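You operate a simulated robot arm through the tools that you are given. There is no shell and no other tool. Be economical: measure what you need, move in short steps, check, and stop when the job is done.

The job below is to be done with a simulated robot arm. You get a single attempt, and the scene is never put back.

JOB
Fetch the black bar with a green band and stand it on the square silver plate on the top of the long yellow-legged bench.

The check looks at the end state, three seconds after you hand in, the way a careful person would. Anything else that was tipped, shoved, dropped, spilled or broken makes it a failure.

ROBOT AND FRAMES
A 7-joint arm with a two-finger parallel gripper, fixed in place. Base frame: the origin is at the foot of the arm, x ahead of it, y to its left, z up; the work surface is at about z = 0. Readings come in mm, rad, newtons and seconds.
With the tool pointing down near the work surface it reaches from about 220 to 580 mm from the base axis. Its first joint turns from -1.152 to 1.152 rad. Payload 2.5 kg.
The tool frame sits at the grasp point between the pads (the TCP): z along the fingers, y along the line on which they close. The tips reach 23 mm beyond it. The gripper opens to 94 mm. The fingers are 38 mm wide and 10 mm thick; the gripper's body (54 by 96 mm) begins 39 mm behind the TCP.
Orientation is that of the tool frame in the base frame, as a unit quaternion [w, x, y, z]. With the fingers straight down and closing along the base's y, the tool's x points along the base's -x, its y along +y and its z along -z.

CONTROLS
- The arm moves only by the tool jog_arm. Its argument "targets" is a list of rows, each a list of 6 numbers: the shift along the tool's x, y, z in units of 250 mm (1.0 is 250 mm), then the turn, a rotation vector about the tool's x, y, z in units of 45 degrees (1.0 is 45 degrees). In form: [[x, y, z, wx, wy, wz], ...]. A call has 1 to 10 rows; each row is the pose to reach, as a shift and turn from the pose commanded when the call began, along the tool's axes at that moment. "gripper" is the gripper command, from -1 (fully open) to 1 (shut), values between in proportion, set as the call begins (left out, the last holds). A call with a number of a shift or a turn outside -1 to 1 is refused whole. A row lasts 0.2 s, in which the tool goes at most 50 mm and 0.15 rad; a call with a longer step from one row to the next is refused whole, and so is a gripper value outside its range. A pose out of reach is approached as far as the arm can. The call stops where the force on the tool passes 40 N (or 10 N more than at its start, if that is more) or the arm is blocked; 0.2 s more then pass. Each finger travels about 108 mm/s and halts on what it meets, pressing with about 40 N; the grip force reading is that of the motor and also rises with nothing between the fingers. The clock runs only during rows and for 0.2 s after the last one: add rows that repeat a pose to give the fingers time. It gives the time, the measured TCP pose, the force on the tool (base axes), the opening and the grip force at its end, in the units of the frame above (readings bear some noise), and new pictures: "views" is both (left out), scene, wrist or none.
- Cameras (640 x 400 px; columns grow to the right, rows downward): "scene" is fixed at [124.4, -416.5, 532.6]; the picture's right is [0.75, -0.66, 0.00], its down [-0.45, -0.51, -0.74] and it looks along [0.49, 0.55, -0.68] (base axes); focal length 338 px, centre (320, 200). "wrist" rides on the gripper at [-39, 0, -44] in the tool frame; the picture's right is [0.00, -1.00, 0.00], its down [0.97, 0.00, -0.24] and it looks along [0.24, 0.00, 0.97] (tool axes); focal length 218 px, centre (320, 200).
- measure_at(camera, pixels): for up to 12 pixels [column, row] of the newest picture of that camera ("zoom" is the newest enlarged one), the place [x, y, z] in the base frame of the surface seen there, good to about 3 mm. It takes no simulated time.
- close_up(camera, box): a new picture of the part [left, top, right, bottom] of that camera's present view, enlarged. It takes no simulated time.
- finish_job(): hands the job in; it is judged then, once.

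Work in short steps. Measure before you move; look again where a grasp or a placing could have gone wrong, and mend it. You have 60 turns and 120 pictures in all, those below and enlarged ones among them. Open the gripper and draw the arm clear of the work before you hand the job in, unless the task says otherwise; then end with one line.

The tools are called as name(argument=value, ...) on one line, values as JSON. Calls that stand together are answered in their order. jog_arm: Moves the arm, as the interface text tells. Its arguments: {"type":"object","properties":{"targets":{"type":"array","items":{"type":"array","items":{"type":"number"}}},"gripper":{"type":"number"},"views":{"type":"string","enum":["both","scene","wrist","none"]}},"required":["targets"]} The other tools are called the same way: measure_at (camera, pixels) gives the place of the surface under pixels of a picture; close_up (camera, box) takes an enlarged picture of a part of a camera's view; finish_job () hands the job in.

At the start:

```text
t: 0.0
position: [383.1, -227.3, 259.4]
orientation: [0.0, 0.0, 1.0, -0.001]
wrist_force: [0.7, 0.3, 0.8]
opening: 94.1
gripper_force: 0.1
```

scene: 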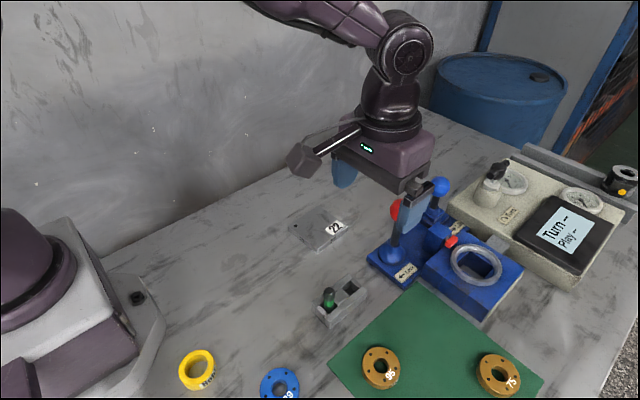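
wrist: 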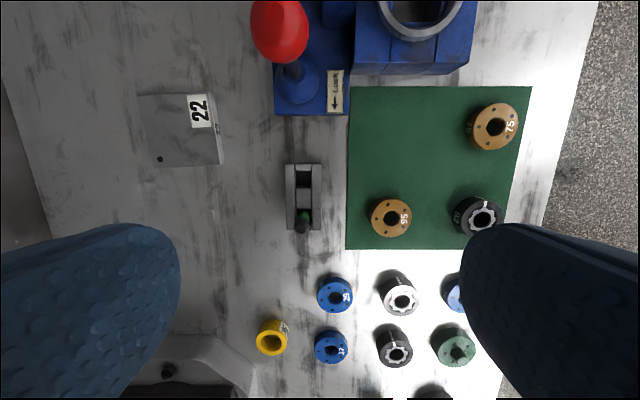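

The scene shows a small grey holder near (340,300) with a black/green item; I see no yellow-legged bench yet. I take enlarged views.

close_up(camera="scene", box=[270, 180, 430, 340])

close_up(camera="wrist", box=[120, 70, 360, 250])

measure_at(camera="scene", pixels=[[328, 293], [329, 303], [350, 288], [345, 305], [318, 238], [330, 318], [240, 200], [360, 180]])

```text
2.50 times, centred on (350, 260) of scene
```

zoom: 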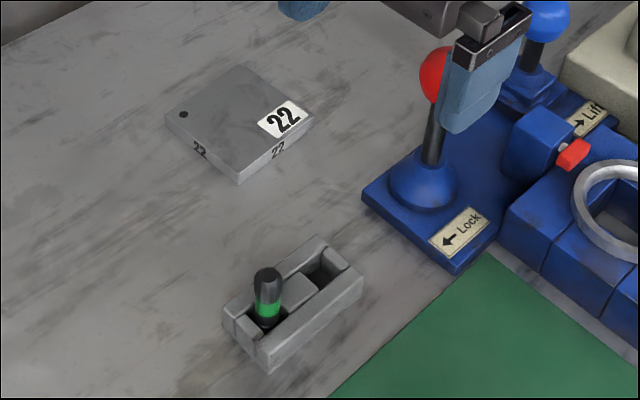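

```text
2.22 times, centred on (240, 160) of wrist
```

zoom: 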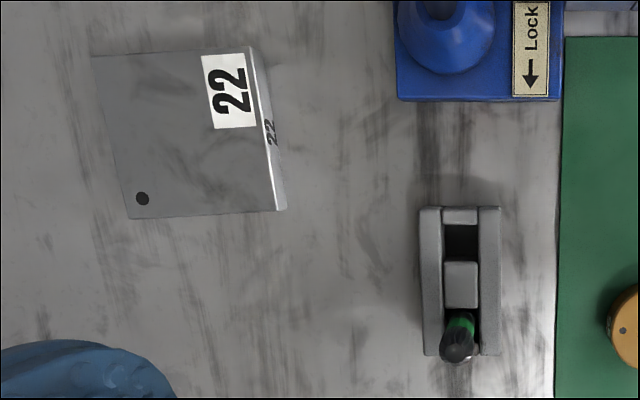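

```text
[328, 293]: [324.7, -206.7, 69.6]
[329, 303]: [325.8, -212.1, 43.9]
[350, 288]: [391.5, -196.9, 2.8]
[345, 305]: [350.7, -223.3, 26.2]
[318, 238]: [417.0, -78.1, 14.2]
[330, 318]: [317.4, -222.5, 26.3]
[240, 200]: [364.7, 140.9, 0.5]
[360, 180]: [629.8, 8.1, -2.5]
```

The black pin with green band stands in a holder at about (325,-210). The "bench" isn't seen; I raise and tilt the tool to look toward -y.

jog_arm(targets=[[0, 0, -0.08, 0.17, 0, 0], [0, 0, -0.16, 0.34, 0, 0], [0, 0, -0.24, 0.51, 0, 0], [0, 0, -0.32, 0.68, 0, 0], [0, 0, -0.4, 0.84, 0, 0], [0, 0, -0.4, 1.0, 0, 0]])

```text
t: 1.4
position: [382.7, -228.3, 358.9]
orientation: [0.001, 0.0, 0.924, -0.383]
wrist_force: [-0.2, 0.2, 1.0]
opening: 94.2
gripper_force: 0.0
```

scene: 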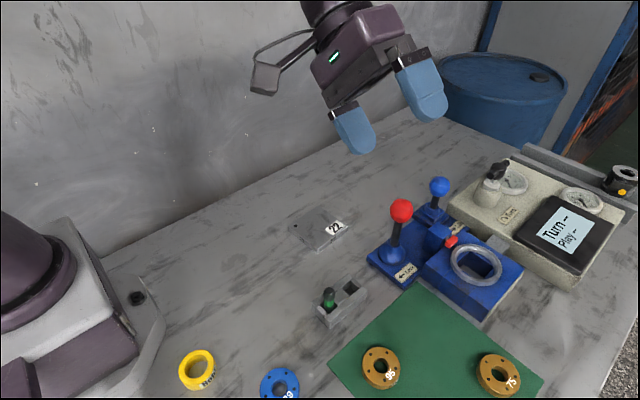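
wrist: 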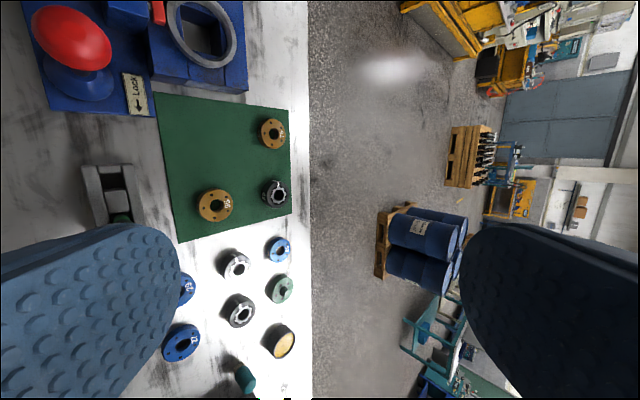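

The table ends around y=-470 and more items stand at the near side (bottom of the wrist view, e.g. (245,380)). I move toward lower x and -y to see there.

jog_arm(targets=[[0.1, -0.05, 0.05, -0.12, 0.1, 0], [0.2, -0.1, 0.1, -0.24, 0.2, 0], [0.3, -0.15, 0.15, -0.36, 0.3, 0], [0.4, -0.2, 0.2, -0.48, 0.4, 0], [0.48, -0.25, 0.25, -0.6, 0.5, 0]])

```text
t: 2.6
position: [261.3, -317.4, 359.4]
orientation: [-0.18, 0.074, 0.97, -0.149]
wrist_force: [-0.4, 0.6, 0.9]
opening: 93.7
gripper_force: 0.0
```

scene: 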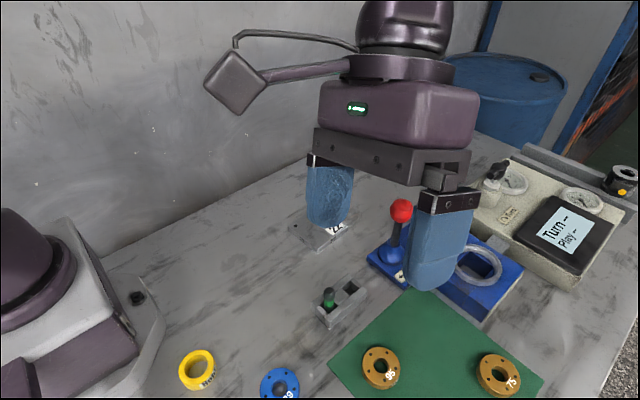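
wrist: 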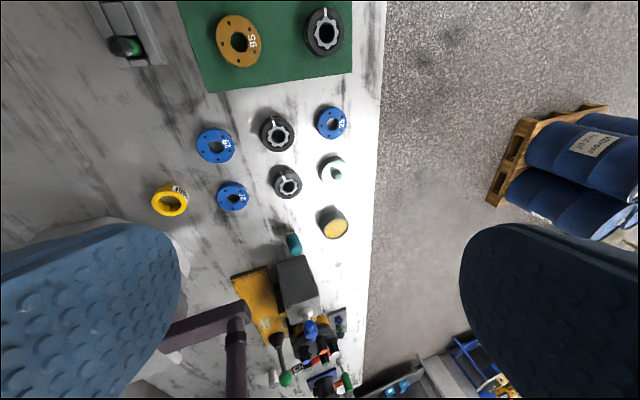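

Something orange and black, with other items, shows near (290,320). I zoom in.

close_up(camera="wrist", box=[190, 200, 390, 400])

measure_at(camera="wrist", pixels=[[258, 300], [298, 285], [293, 242], [310, 330], [325, 375], [334, 225], [340, 320], [125, 46]])

```text
2.00 times, centred on (290, 300) of wrist
```

zoom: 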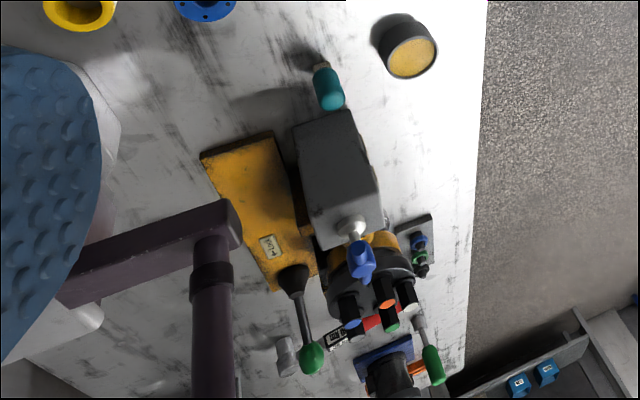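

```text
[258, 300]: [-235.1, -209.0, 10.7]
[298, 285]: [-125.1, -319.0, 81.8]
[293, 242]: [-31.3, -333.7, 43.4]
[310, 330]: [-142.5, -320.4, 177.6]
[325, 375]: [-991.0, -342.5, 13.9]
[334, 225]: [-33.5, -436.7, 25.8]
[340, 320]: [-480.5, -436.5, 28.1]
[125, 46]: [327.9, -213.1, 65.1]
```

Those things are behind the arm, out of reach. I zoom the scene's right side where a long grey beam lies at (580,165).

close_up(camera="scene", box=[440, 110, 640, 290])

measure_at(camera="scene", pixels=[[530, 147], [580, 168], [620, 180], [600, 185], [633, 195]])

```text
2.22 times, centred on (540, 200) of scene
```

zoom: 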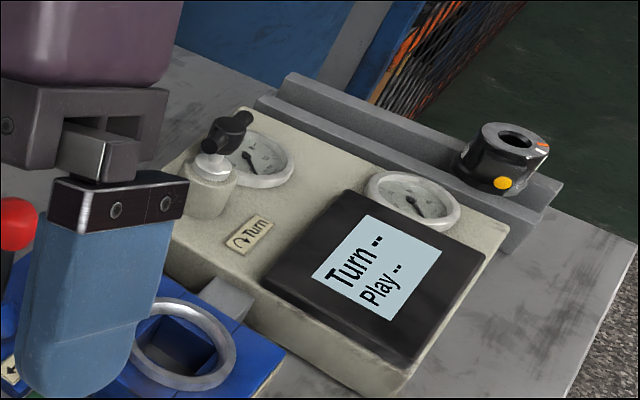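

```text
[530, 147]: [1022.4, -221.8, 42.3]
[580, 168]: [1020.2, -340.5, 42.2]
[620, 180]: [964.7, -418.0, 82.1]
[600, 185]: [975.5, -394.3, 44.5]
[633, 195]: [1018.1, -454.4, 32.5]
```

That's out of reach (x≈1000). I measure the wall's foot and the region to the left.

measure_at(camera="scene", pixels=[[110, 255], [125, 262], [180, 215], [250, 180], [60, 150], [160, 300], [20, 30]])

jog_arm(targets=[[0, 0, 0, 0.0, -0.12, 0], [0, 0.18, 0, 0.0, -0.25, 0], [0, 0.36, 0, -0.1, -0.38, 0], [0, 0.54, 0, -0.25, -0.5, 0], [0, 0.7, 0, -0.4, -0.5, 0], [0, 0.88, 0, -0.55, -0.5, 0], [0, 1.0, 0, -0.7, -0.5, 0], [0, 1.0, 0, -0.85, -0.5, 0]])

```text
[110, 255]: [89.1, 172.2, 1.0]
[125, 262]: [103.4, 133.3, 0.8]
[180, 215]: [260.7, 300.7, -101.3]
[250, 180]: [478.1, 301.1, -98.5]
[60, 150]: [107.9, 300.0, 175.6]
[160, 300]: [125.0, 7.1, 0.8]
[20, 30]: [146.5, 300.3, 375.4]
```

```text
t: 4.4
position: [287.0, -79.8, 279.9]
orientation: [0.045, 0.097, 0.981, 0.163]
wrist_force: [0.9, 0.9, 0.1]
opening: 94.1
gripper_force: 0.1
```

scene: 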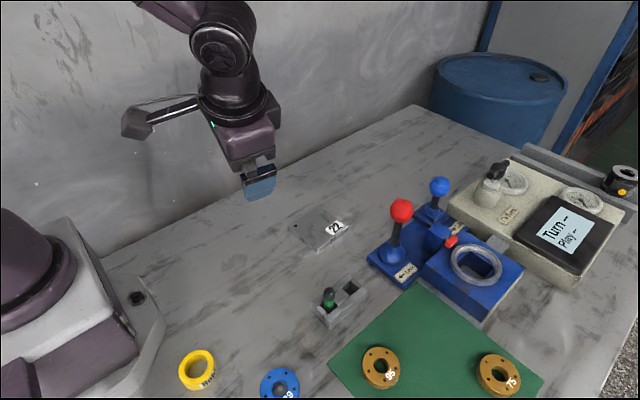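
wrist: 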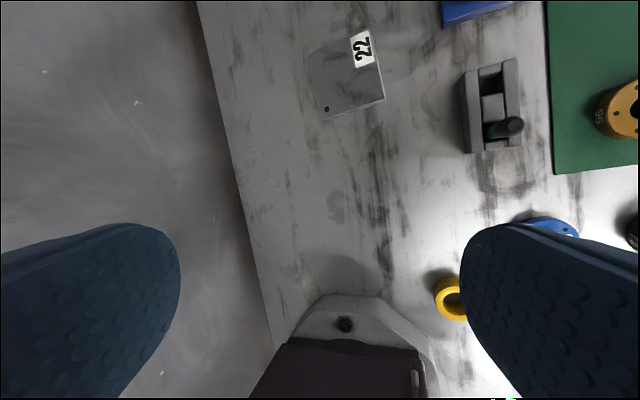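

The wall stands at y=300 and nothing bench-like is on the left, so the long bench is the work table itself (its legs out of sight) and the only reachable square silver plate on it is the one marked 22. I level the tool above the peg at (326,-212) for a good look.

jog_arm(targets=[[-0.049, -0.114, 0.031, 0.084, 0.023, -0.05], [-0.097, -0.227, 0.062, 0.167, 0.046, -0.1], [-0.146, -0.341, 0.094, 0.251, 0.069, -0.15], [-0.194, -0.454, 0.125, 0.334, 0.092, -0.199], [-0.243, -0.568, 0.156, 0.418, 0.115, -0.249]])

```text
t: 5.6
position: [324.8, -211.8, 199.2]
orientation: [-0.001, 0.0, 1.0, -0.001]
wrist_force: [0.7, 0.3, 0.0]
opening: 93.9
gripper_force: 0.0
```

scene: 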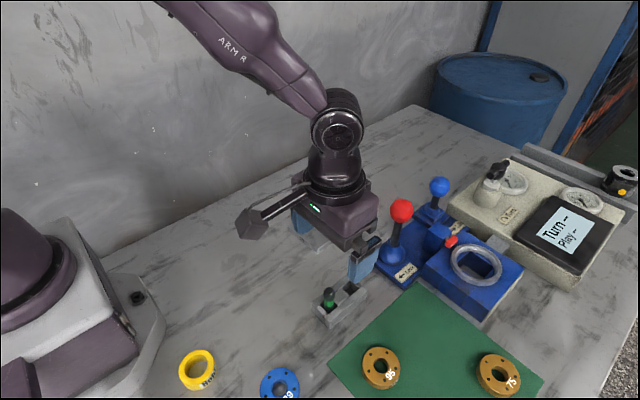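
wrist: 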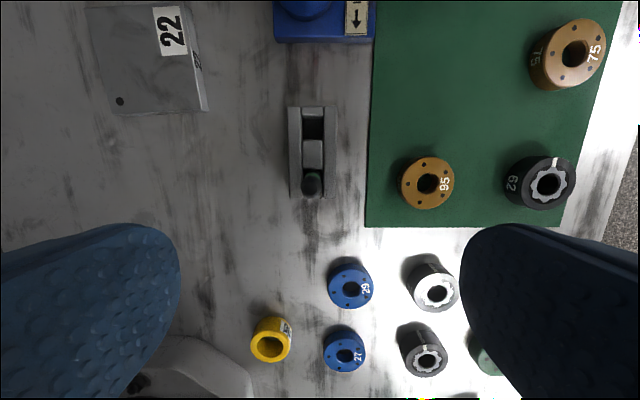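

The peg is at wrist (312,183). I enlarge both the peg and the plate and measure.

close_up(camera="scene", box=[300, 270, 370, 340])

measure_at(camera="zoom", pixels=[[248, 130], [285, 130], [265, 110], [265, 145], [255, 230], [270, 245], [265, 190]])

measure_at(camera="wrist", pixels=[[312, 187], [304, 187], [321, 187], [295, 150], [330, 150], [313, 155], [96, 12], [118, 112], [204, 110], [190, 8], [150, 70], [119, 101]])

close_up(camera="wrist", box=[270, 90, 360, 210])

close_up(camera="wrist", box=[70, 0, 230, 130])

```text
5.71 times, centred on (335, 305) of scene
```

zoom: 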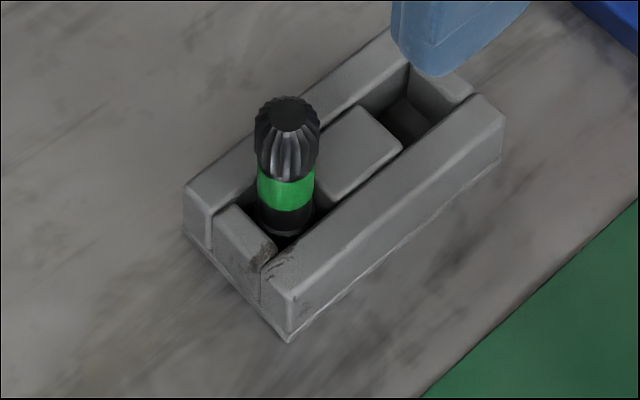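

```text
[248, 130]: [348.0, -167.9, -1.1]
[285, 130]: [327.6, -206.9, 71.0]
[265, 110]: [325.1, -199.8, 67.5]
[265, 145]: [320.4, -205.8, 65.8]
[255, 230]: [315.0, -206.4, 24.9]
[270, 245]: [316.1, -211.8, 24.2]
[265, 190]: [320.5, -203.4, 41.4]
```

```text
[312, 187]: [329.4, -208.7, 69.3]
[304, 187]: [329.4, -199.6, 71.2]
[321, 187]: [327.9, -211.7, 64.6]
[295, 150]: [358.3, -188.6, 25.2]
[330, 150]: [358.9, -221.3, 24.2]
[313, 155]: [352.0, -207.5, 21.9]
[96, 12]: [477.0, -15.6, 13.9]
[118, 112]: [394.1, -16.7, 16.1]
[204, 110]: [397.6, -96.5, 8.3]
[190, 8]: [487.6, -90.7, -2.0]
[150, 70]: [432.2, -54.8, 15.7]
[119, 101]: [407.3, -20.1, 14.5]
```

```text
3.33 times, centred on (315, 150) of wrist
```

zoom: 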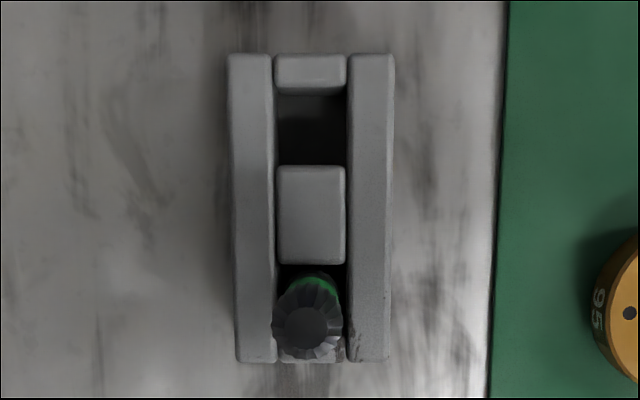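

```text
3.08 times, centred on (150, 65) of wrist
```

zoom: 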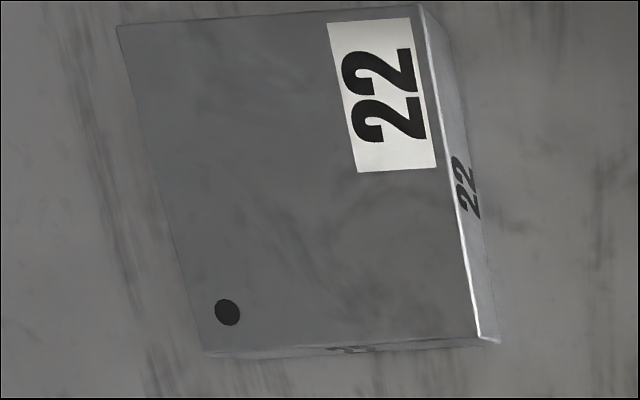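

The peg is centred near (327,-205), top z≈70, ~19 mm wide; holder top z≈25. The plate spans x 395–480, y -17…-97 with top z≈15. I align above the peg and descend partway to check.

jog_arm(targets=[[-0.005, 0.014, 0.12, 0, 0, 0], [-0.01, 0.027, 0.24, 0, 0, 0], [-0.01, 0.027, 0.36, 0, 0, 0], [-0.01, 0.027, 0.36, 0, 0, 0]])

close_up(camera="wrist", box=[240, 110, 400, 230])

measure_at(camera="zoom", pixels=[[320, 200], [290, 200], [350, 200]])

```text
t: 6.6
position: [326.5, -205.1, 109.6]
orientation: [-0.001, 0.001, 1.0, -0.001]
wrist_force: [0.0, 0.7, 0.0]
opening: 94.0
gripper_force: 0.1
```

scene: 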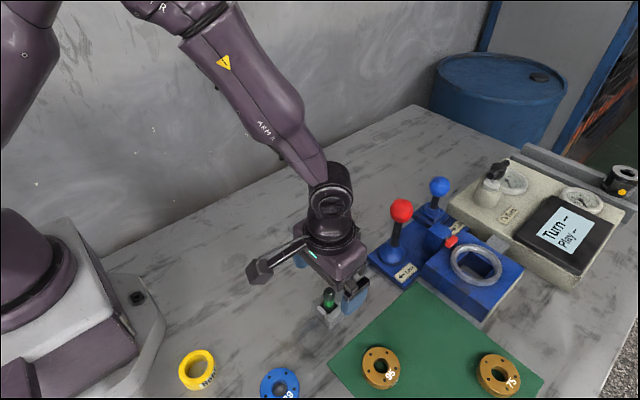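
wrist: 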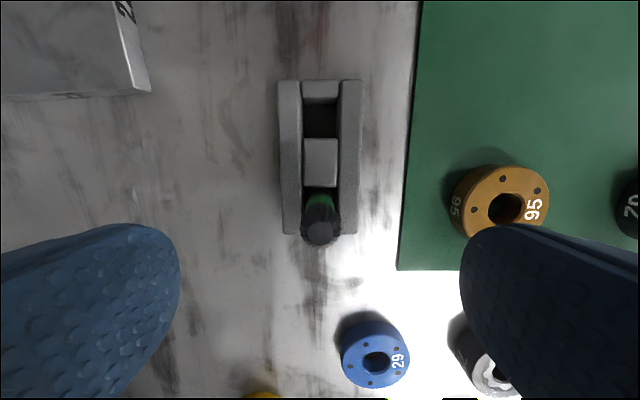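

```text
3.33 times, centred on (320, 170) of wrist
```

zoom: 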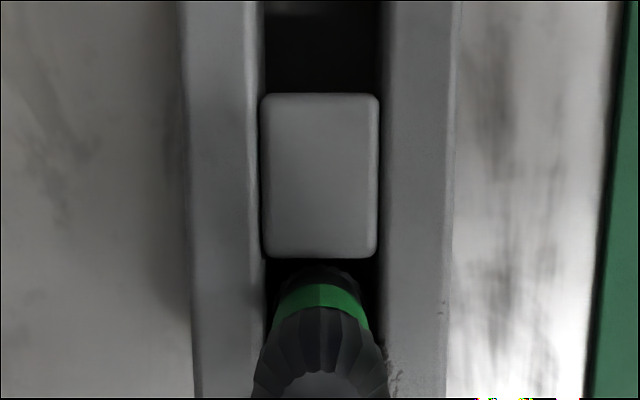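

```text
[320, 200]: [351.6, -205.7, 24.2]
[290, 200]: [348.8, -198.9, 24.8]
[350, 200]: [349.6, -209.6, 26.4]
```

The peg is centred at column 320, with x≈330. I shift 3 mm in x, descend to z≈53 (tips ~30, above holder), then close.

jog_arm(targets=[[-0.014, 0, 0.08, 0, 0, 0], [-0.014, 0, 0.15, 0, 0, 0], [-0.014, 0, 0.226, 0, 0, 0], [-0.014, 0, 0.226, 0, 0, 0]])

jog_arm(targets=[[0, 0, 0, 0, 0, 0], [0, 0, 0, 0, 0, 0], [0, 0, 0, 0, 0, 0], [0, 0, 0, 0, 0, 0]], gripper=1)

close_up(camera="scene", box=[260, 230, 400, 350])

```text
t: 7.6
position: [328.4, -206.1, 52.9]
orientation: [0.0, 0.001, 1.0, -0.001]
wrist_force: [0.5, -0.2, -0.1]
opening: 93.9
gripper_force: 0.0
```

scene: 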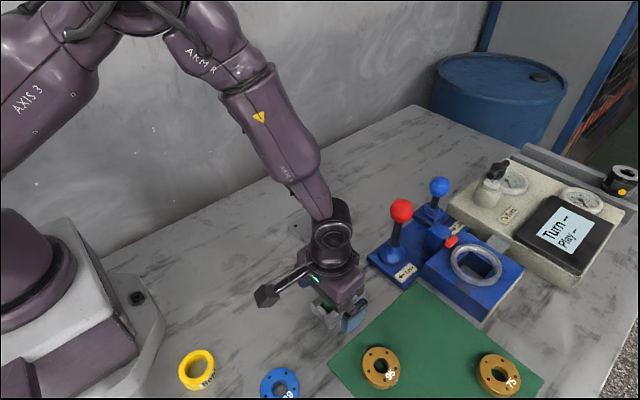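
wrist: 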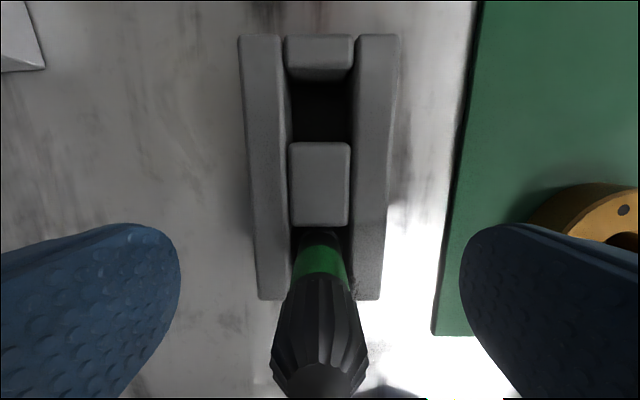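

```text
t: 8.6
position: [330.0, -205.7, 53.3]
orientation: [-0.001, 0.001, 1.0, 0.0]
wrist_force: [0.2, 0.7, -0.2]
opening: 16.7
gripper_force: 40.2
```

scene: 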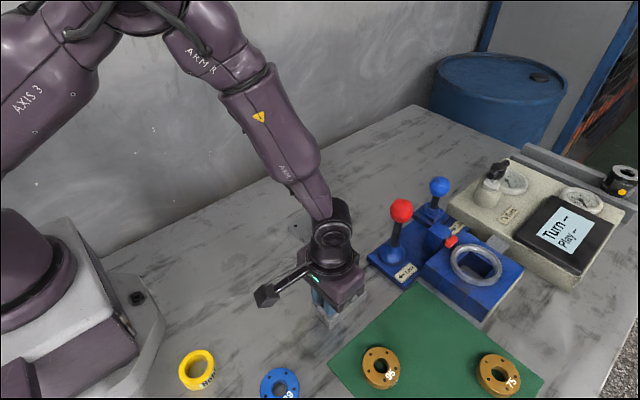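
wrist: 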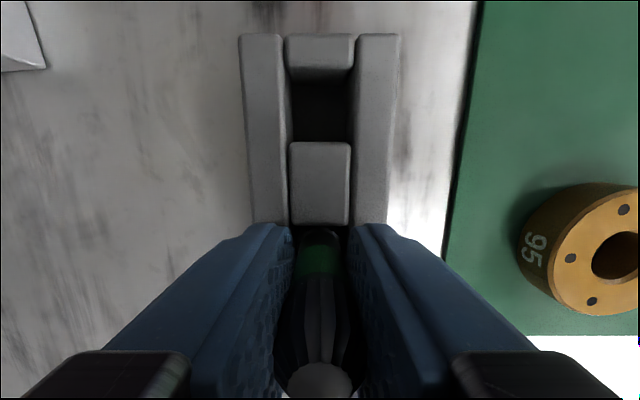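

```text
3.33 times, centred on (330, 290) of scene
```

zoom: 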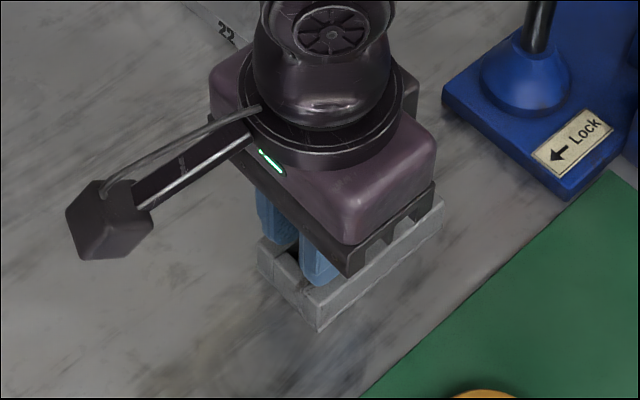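

Gripped at 16.7 mm with 40 N. I lift slowly straight up.

jog_arm(targets=[[0, 0, -0.06, 0, 0, 0], [0, 0, -0.12, 0, 0, 0], [0, 0, -0.2, 0, 0, 0], [0, 0, -0.3, 0, 0, 0], [0, 0, -0.4, 0, 0, 0], [0, 0, -0.5, 0, 0, 0], [0, 0, -0.5, 0, 0, 0]])

close_up(camera="scene", box=[280, 200, 400, 340])

```text
t: 10.2
position: [330.6, -204.7, 176.5]
orientation: [-0.001, 0.001, 1.0, -0.001]
wrist_force: [-0.4, -0.3, -0.9]
opening: 16.5
gripper_force: 40.0
```

scene: 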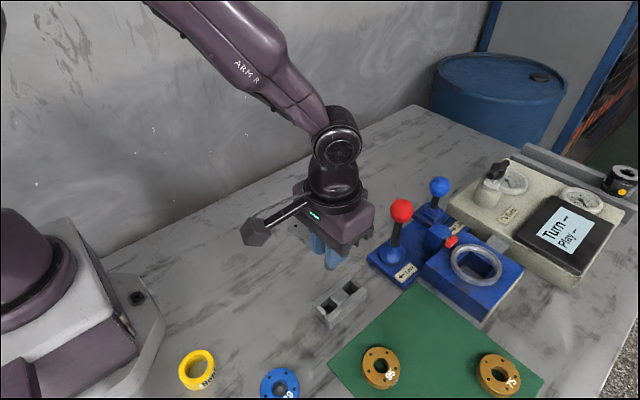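
wrist: 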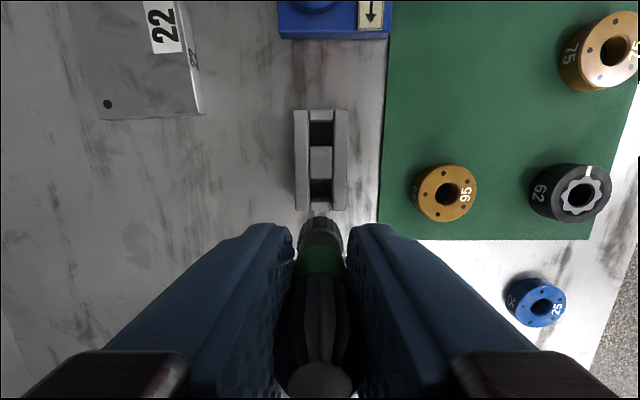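

```text
2.86 times, centred on (340, 270) of scene
```

zoom: 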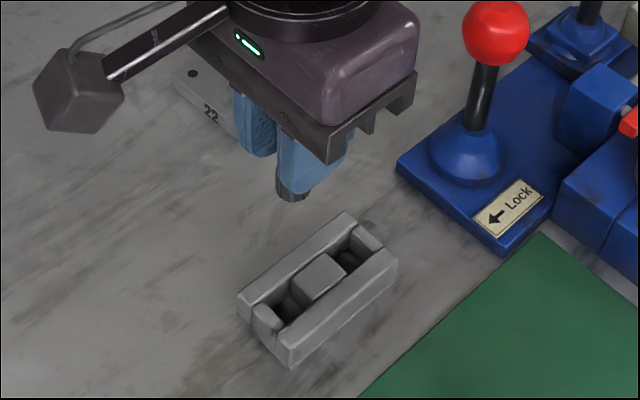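

The peg is up and hanging vertically; the peg bottom shows at wrist (320,219). I measure it, the plate, and the red/blue levers near the path.

measure_at(camera="wrist", pixels=[[320, 221], [320, 232], [107, 116], [195, 112], [72, 5], [183, 4], [140, 60]])

measure_at(camera="scene", pixels=[[401, 210], [392, 212], [439, 187], [394, 245], [372, 255]])

```text
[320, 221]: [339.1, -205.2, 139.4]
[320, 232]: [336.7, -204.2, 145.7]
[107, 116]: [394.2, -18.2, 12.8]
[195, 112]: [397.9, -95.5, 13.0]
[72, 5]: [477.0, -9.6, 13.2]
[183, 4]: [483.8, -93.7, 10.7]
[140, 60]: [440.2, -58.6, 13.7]
```

```text
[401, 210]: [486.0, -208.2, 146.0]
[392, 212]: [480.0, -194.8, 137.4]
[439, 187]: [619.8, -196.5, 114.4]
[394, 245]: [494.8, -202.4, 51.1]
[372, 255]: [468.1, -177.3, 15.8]
```

The plate centre is about (437,-55), top z≈14; the levers are >100 mm away. I carry the peg above it.

jog_arm(targets=[[-0.085, 0.12, 0, 0, 0, 0], [-0.17, 0.24, 0, 0, 0, 0], [-0.255, 0.36, 0, 0, 0, 0], [-0.34, 0.48, 0, 0, 0, 0], [-0.424, 0.6, 0, 0, 0, 0], [-0.424, 0.6, 0.12, 0, 0, 0], [-0.424, 0.6, 0.24, 0, 0, 0], [-0.424, 0.6, 0.34, 0, 0, 0], [-0.424, 0.6, 0.34, 0, 0, 0]])

close_up(camera="scene", box=[260, 170, 380, 270])

```text
t: 12.2
position: [437.5, -55.0, 92.8]
orientation: [0.0, 0.001, 1.0, -0.001]
wrist_force: [-1.2, -0.9, -0.8]
opening: 16.4
gripper_force: 40.1
```

scene: 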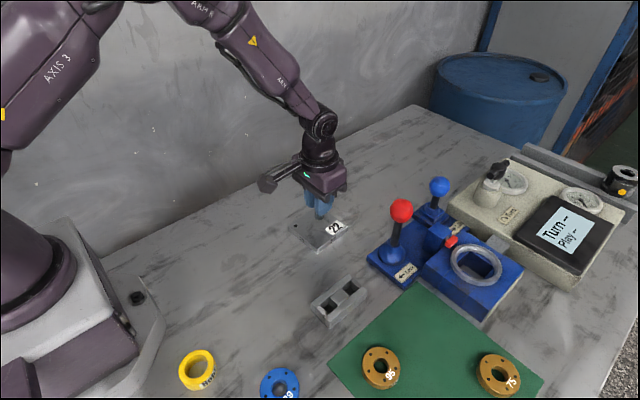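
wrist: 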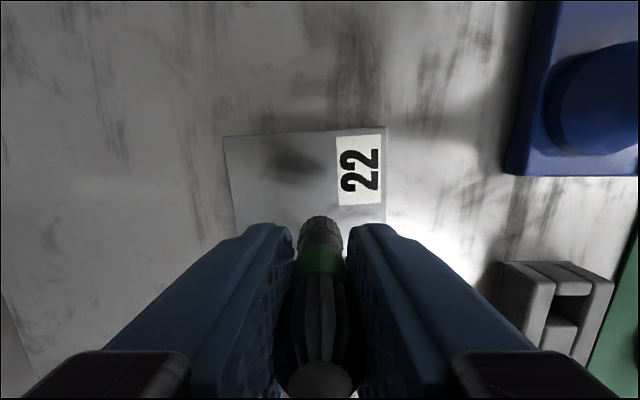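

```text
4.00 times, centred on (320, 220) of scene
```

zoom: 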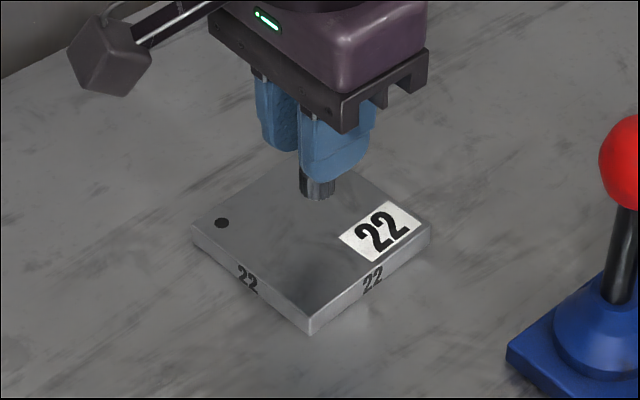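

The peg hangs over the plate centre (zoom 318,195). I descend to TCP z≈67 and read the force.

jog_arm(targets=[[0, 0, 0.04, 0, 0, 0], [0, 0, 0.08, 0, 0, 0], [0, 0, 0.1, 0, 0, 0], [0, 0, 0.1, 0, 0, 0]])

close_up(camera="scene", box=[270, 190, 370, 260])

```text
t: 13.2
position: [437.9, -55.6, 68.1]
orientation: [-0.001, 0.001, 1.0, 0.0]
wrist_force: [-1.1, -0.3, -1.2]
opening: 16.6
gripper_force: 39.9
```

scene: 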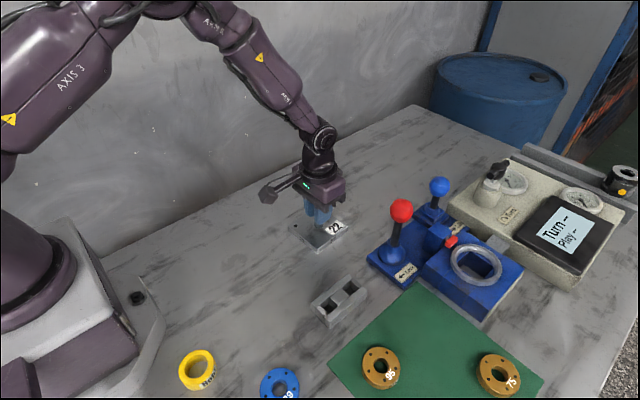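
wrist: 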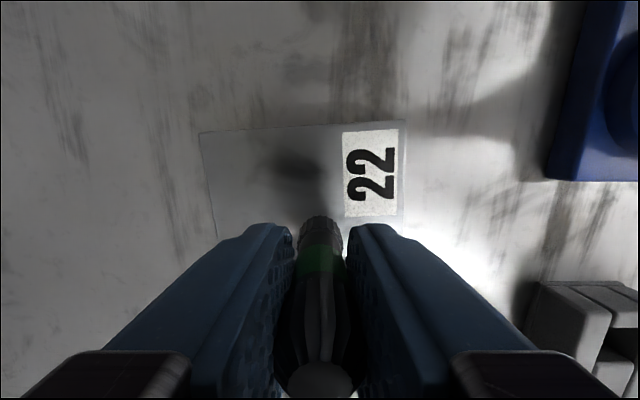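

```text
5.71 times, centred on (320, 225) of scene
```

zoom: 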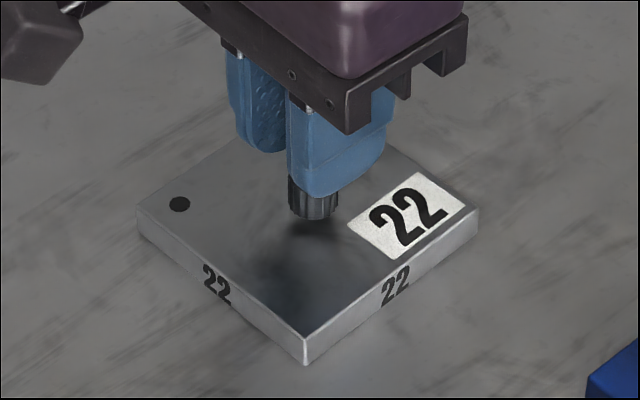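

There is still a gap and no contact force; I lower about 4 mm.

jog_arm(targets=[[0, 0, 0.004, 0, 0, 0], [0, 0, 0.008, 0, 0, 0], [0, 0, 0.012, 0, 0, 0], [0, 0, 0.016, 0, 0, 0]], views="scene")

close_up(camera="scene", box=[270, 190, 370, 260])

```text
t: 14.2
position: [434.8, -54.5, 65.2]
orientation: [-0.001, 0.002, 1.0, -0.001]
wrist_force: [-0.5, 0.0, -0.8]
opening: 16.5
gripper_force: 39.7
```

scene: 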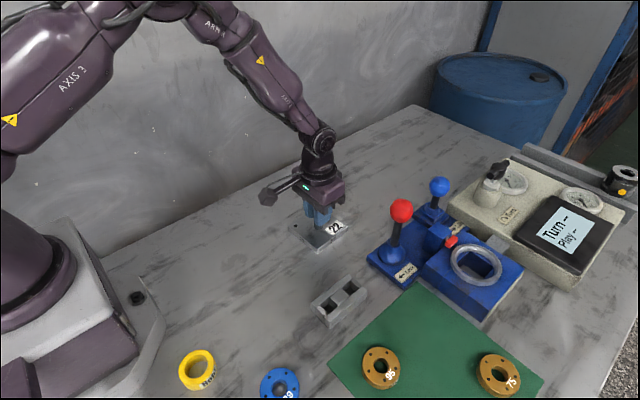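

```text
5.71 times, centred on (320, 225) of scene
```

zoom: 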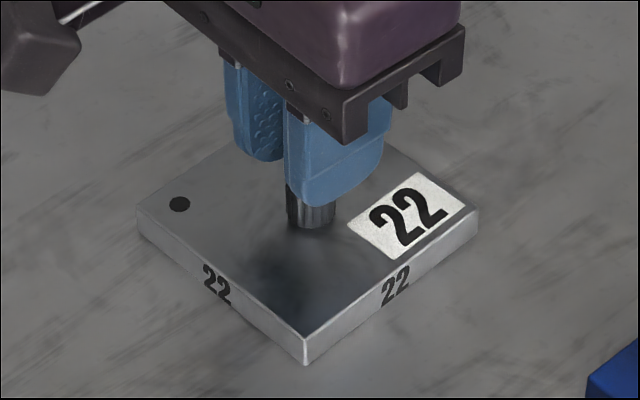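

No contact force yet; I continue down in 1 mm rows.

jog_arm(targets=[[0, 0, 0.004, 0, 0, 0], [0, 0, 0.008, 0, 0, 0], [0, 0, 0.008, 0, 0, 0]], views="none")

jog_arm(targets=[[0, 0, 0.004, 0, 0, 0], [0, 0, 0.004, 0, 0, 0]], views="scene")

close_up(camera="scene", box=[290, 200, 350, 250])

```text
t: 15.0
position: [437.2, -55.2, 62.9]
orientation: [0.001, 0.001, 1.0, -0.001]
wrist_force: [-8.0, 3.2, 29.7]
opening: 16.7
gripper_force: 39.9
```

```text
t: 15.6
position: [438.0, -55.2, 62.5]
orientation: [0.003, 0.001, 1.0, -0.002]
wrist_force: [-0.4, 2.9, 30.0]
opening: 16.4
gripper_force: 39.8
```

scene: 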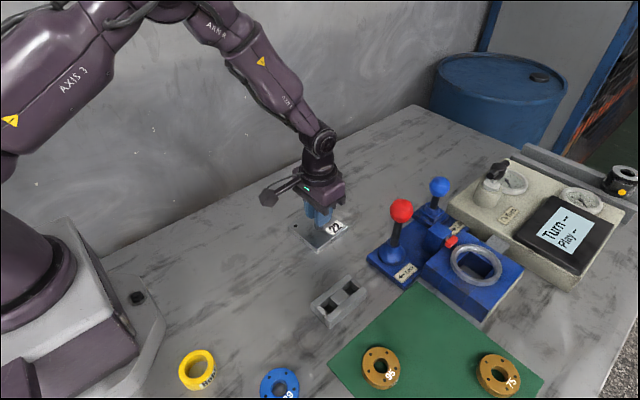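

```text
8.00 times, centred on (320, 225) of scene
```

zoom: 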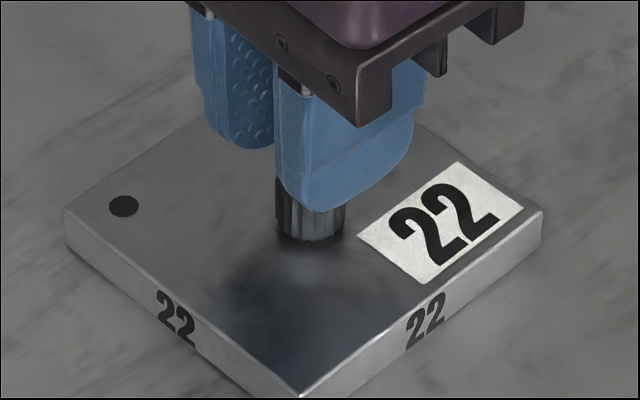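

Contact at TCP z≈62.7 with 30 N. I relieve ~1.5 mm and then open slightly to release.

jog_arm(targets=[[0, 0, -0.003, 0, 0, 0], [0, 0, -0.006, 0, 0, 0], [0, 0, -0.006, 0, 0, 0]], views="none")

jog_arm(targets=[[0, 0, 0, 0, 0, 0], [0, 0, 0, 0, 0, 0], [0, 0, 0, 0, 0, 0]], gripper=0.4)

close_up(camera="scene", box=[290, 200, 350, 250])

```text
t: 16.4
position: [437.9, -55.8, 62.0]
orientation: [0.001, 0.001, 1.0, -0.001]
wrist_force: [6.9, -0.5, 17.1]
opening: 16.5
gripper_force: 39.9
```

```text
t: 17.2
position: [436.8, -54.8, 61.8]
orientation: [-0.001, 0.001, 1.0, -0.001]
wrist_force: [-0.7, -0.2, -0.5]
opening: 28.2
gripper_force: 0.1
```

scene: 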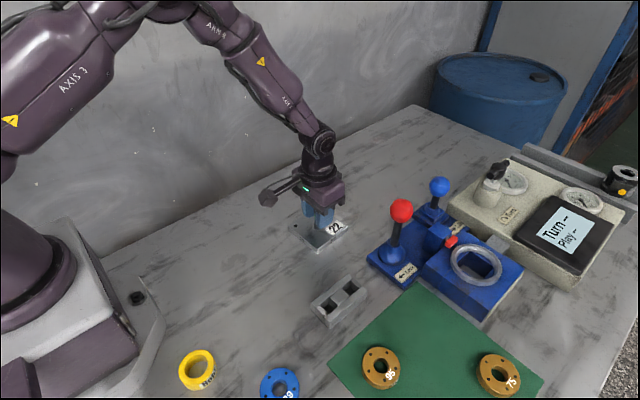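
wrist: 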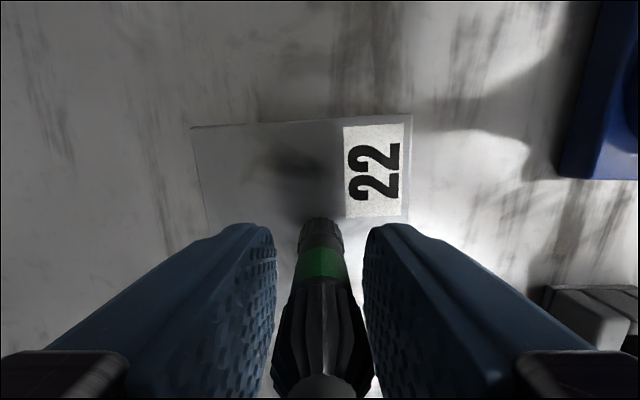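

```text
8.00 times, centred on (320, 225) of scene
```

zoom: 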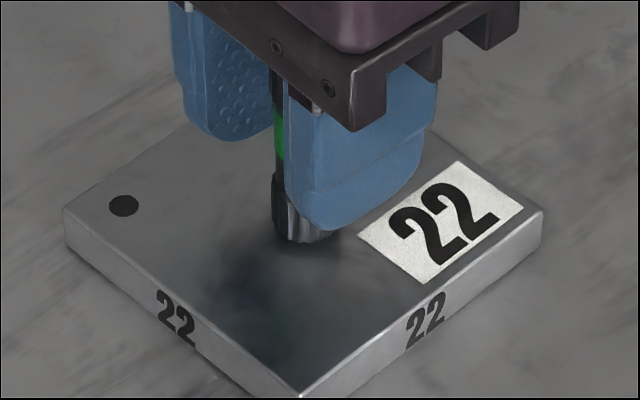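

The peg stands free between the pads. I open wider, then rise straight up.

jog_arm(targets=[[0, 0, 0, 0, 0, 0], [0, 0, 0, 0, 0, 0]], gripper=-0.5, views="none")

jog_arm(targets=[[0, 0, -0.08, 0, 0, 0], [0, 0, -0.2, 0, 0, 0], [0, 0, -0.35, 0, 0, 0], [0, 0, -0.5, 0, 0, 0], [0, 0, -0.65, 0, 0, 0], [0.12, -0.05, -0.75, 0, 0, 0], [0.24, -0.1, -0.8, 0, 0, 0], [0.24, -0.1, -0.8, 0, 0, 0]])

close_up(camera="scene", box=[270, 170, 370, 260])

```text
t: 17.8
position: [436.7, -54.7, 62.1]
orientation: [-0.001, 0.001, 1.0, 0.0]
wrist_force: [0.0, -0.3, 0.4]
opening: 70.6
gripper_force: 0.0
```

```text
t: 19.6
position: [373.4, -80.5, 265.4]
orientation: [-0.001, 0.001, 1.0, -0.001]
wrist_force: [0.7, 0.2, 0.1]
opening: 70.8
gripper_force: 0.1
```

scene: 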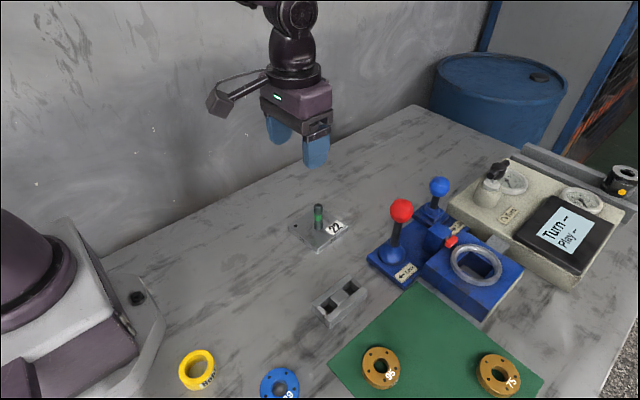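
wrist: 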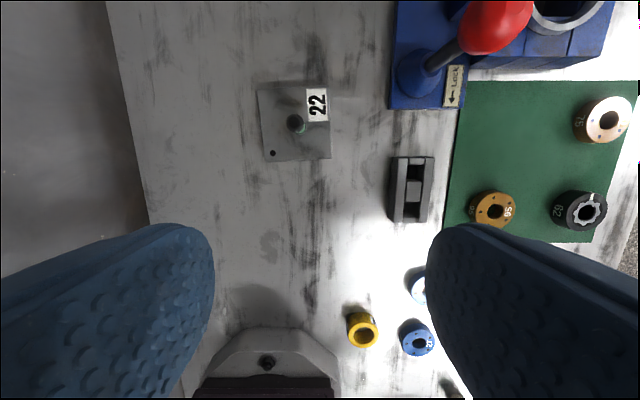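

```text
4.44 times, centred on (320, 215) of scene
```

zoom: 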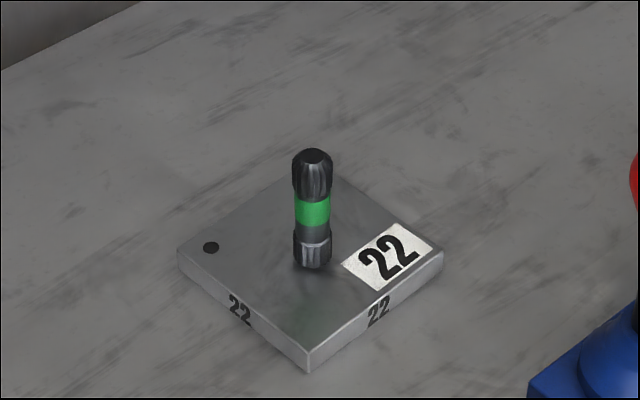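

The bar stands upright at the middle of the square silver plate (zoom 313,210), the arm is clear, and nothing else has moved. I hand in.

finish_job()

```text
The job is handed in.
```

The black bar with the green band is standing upright on the square silver plate marked 22. I never saw any yellow legs, so I assumed the work table is the bench; 22 was the only such plate I found within reach.
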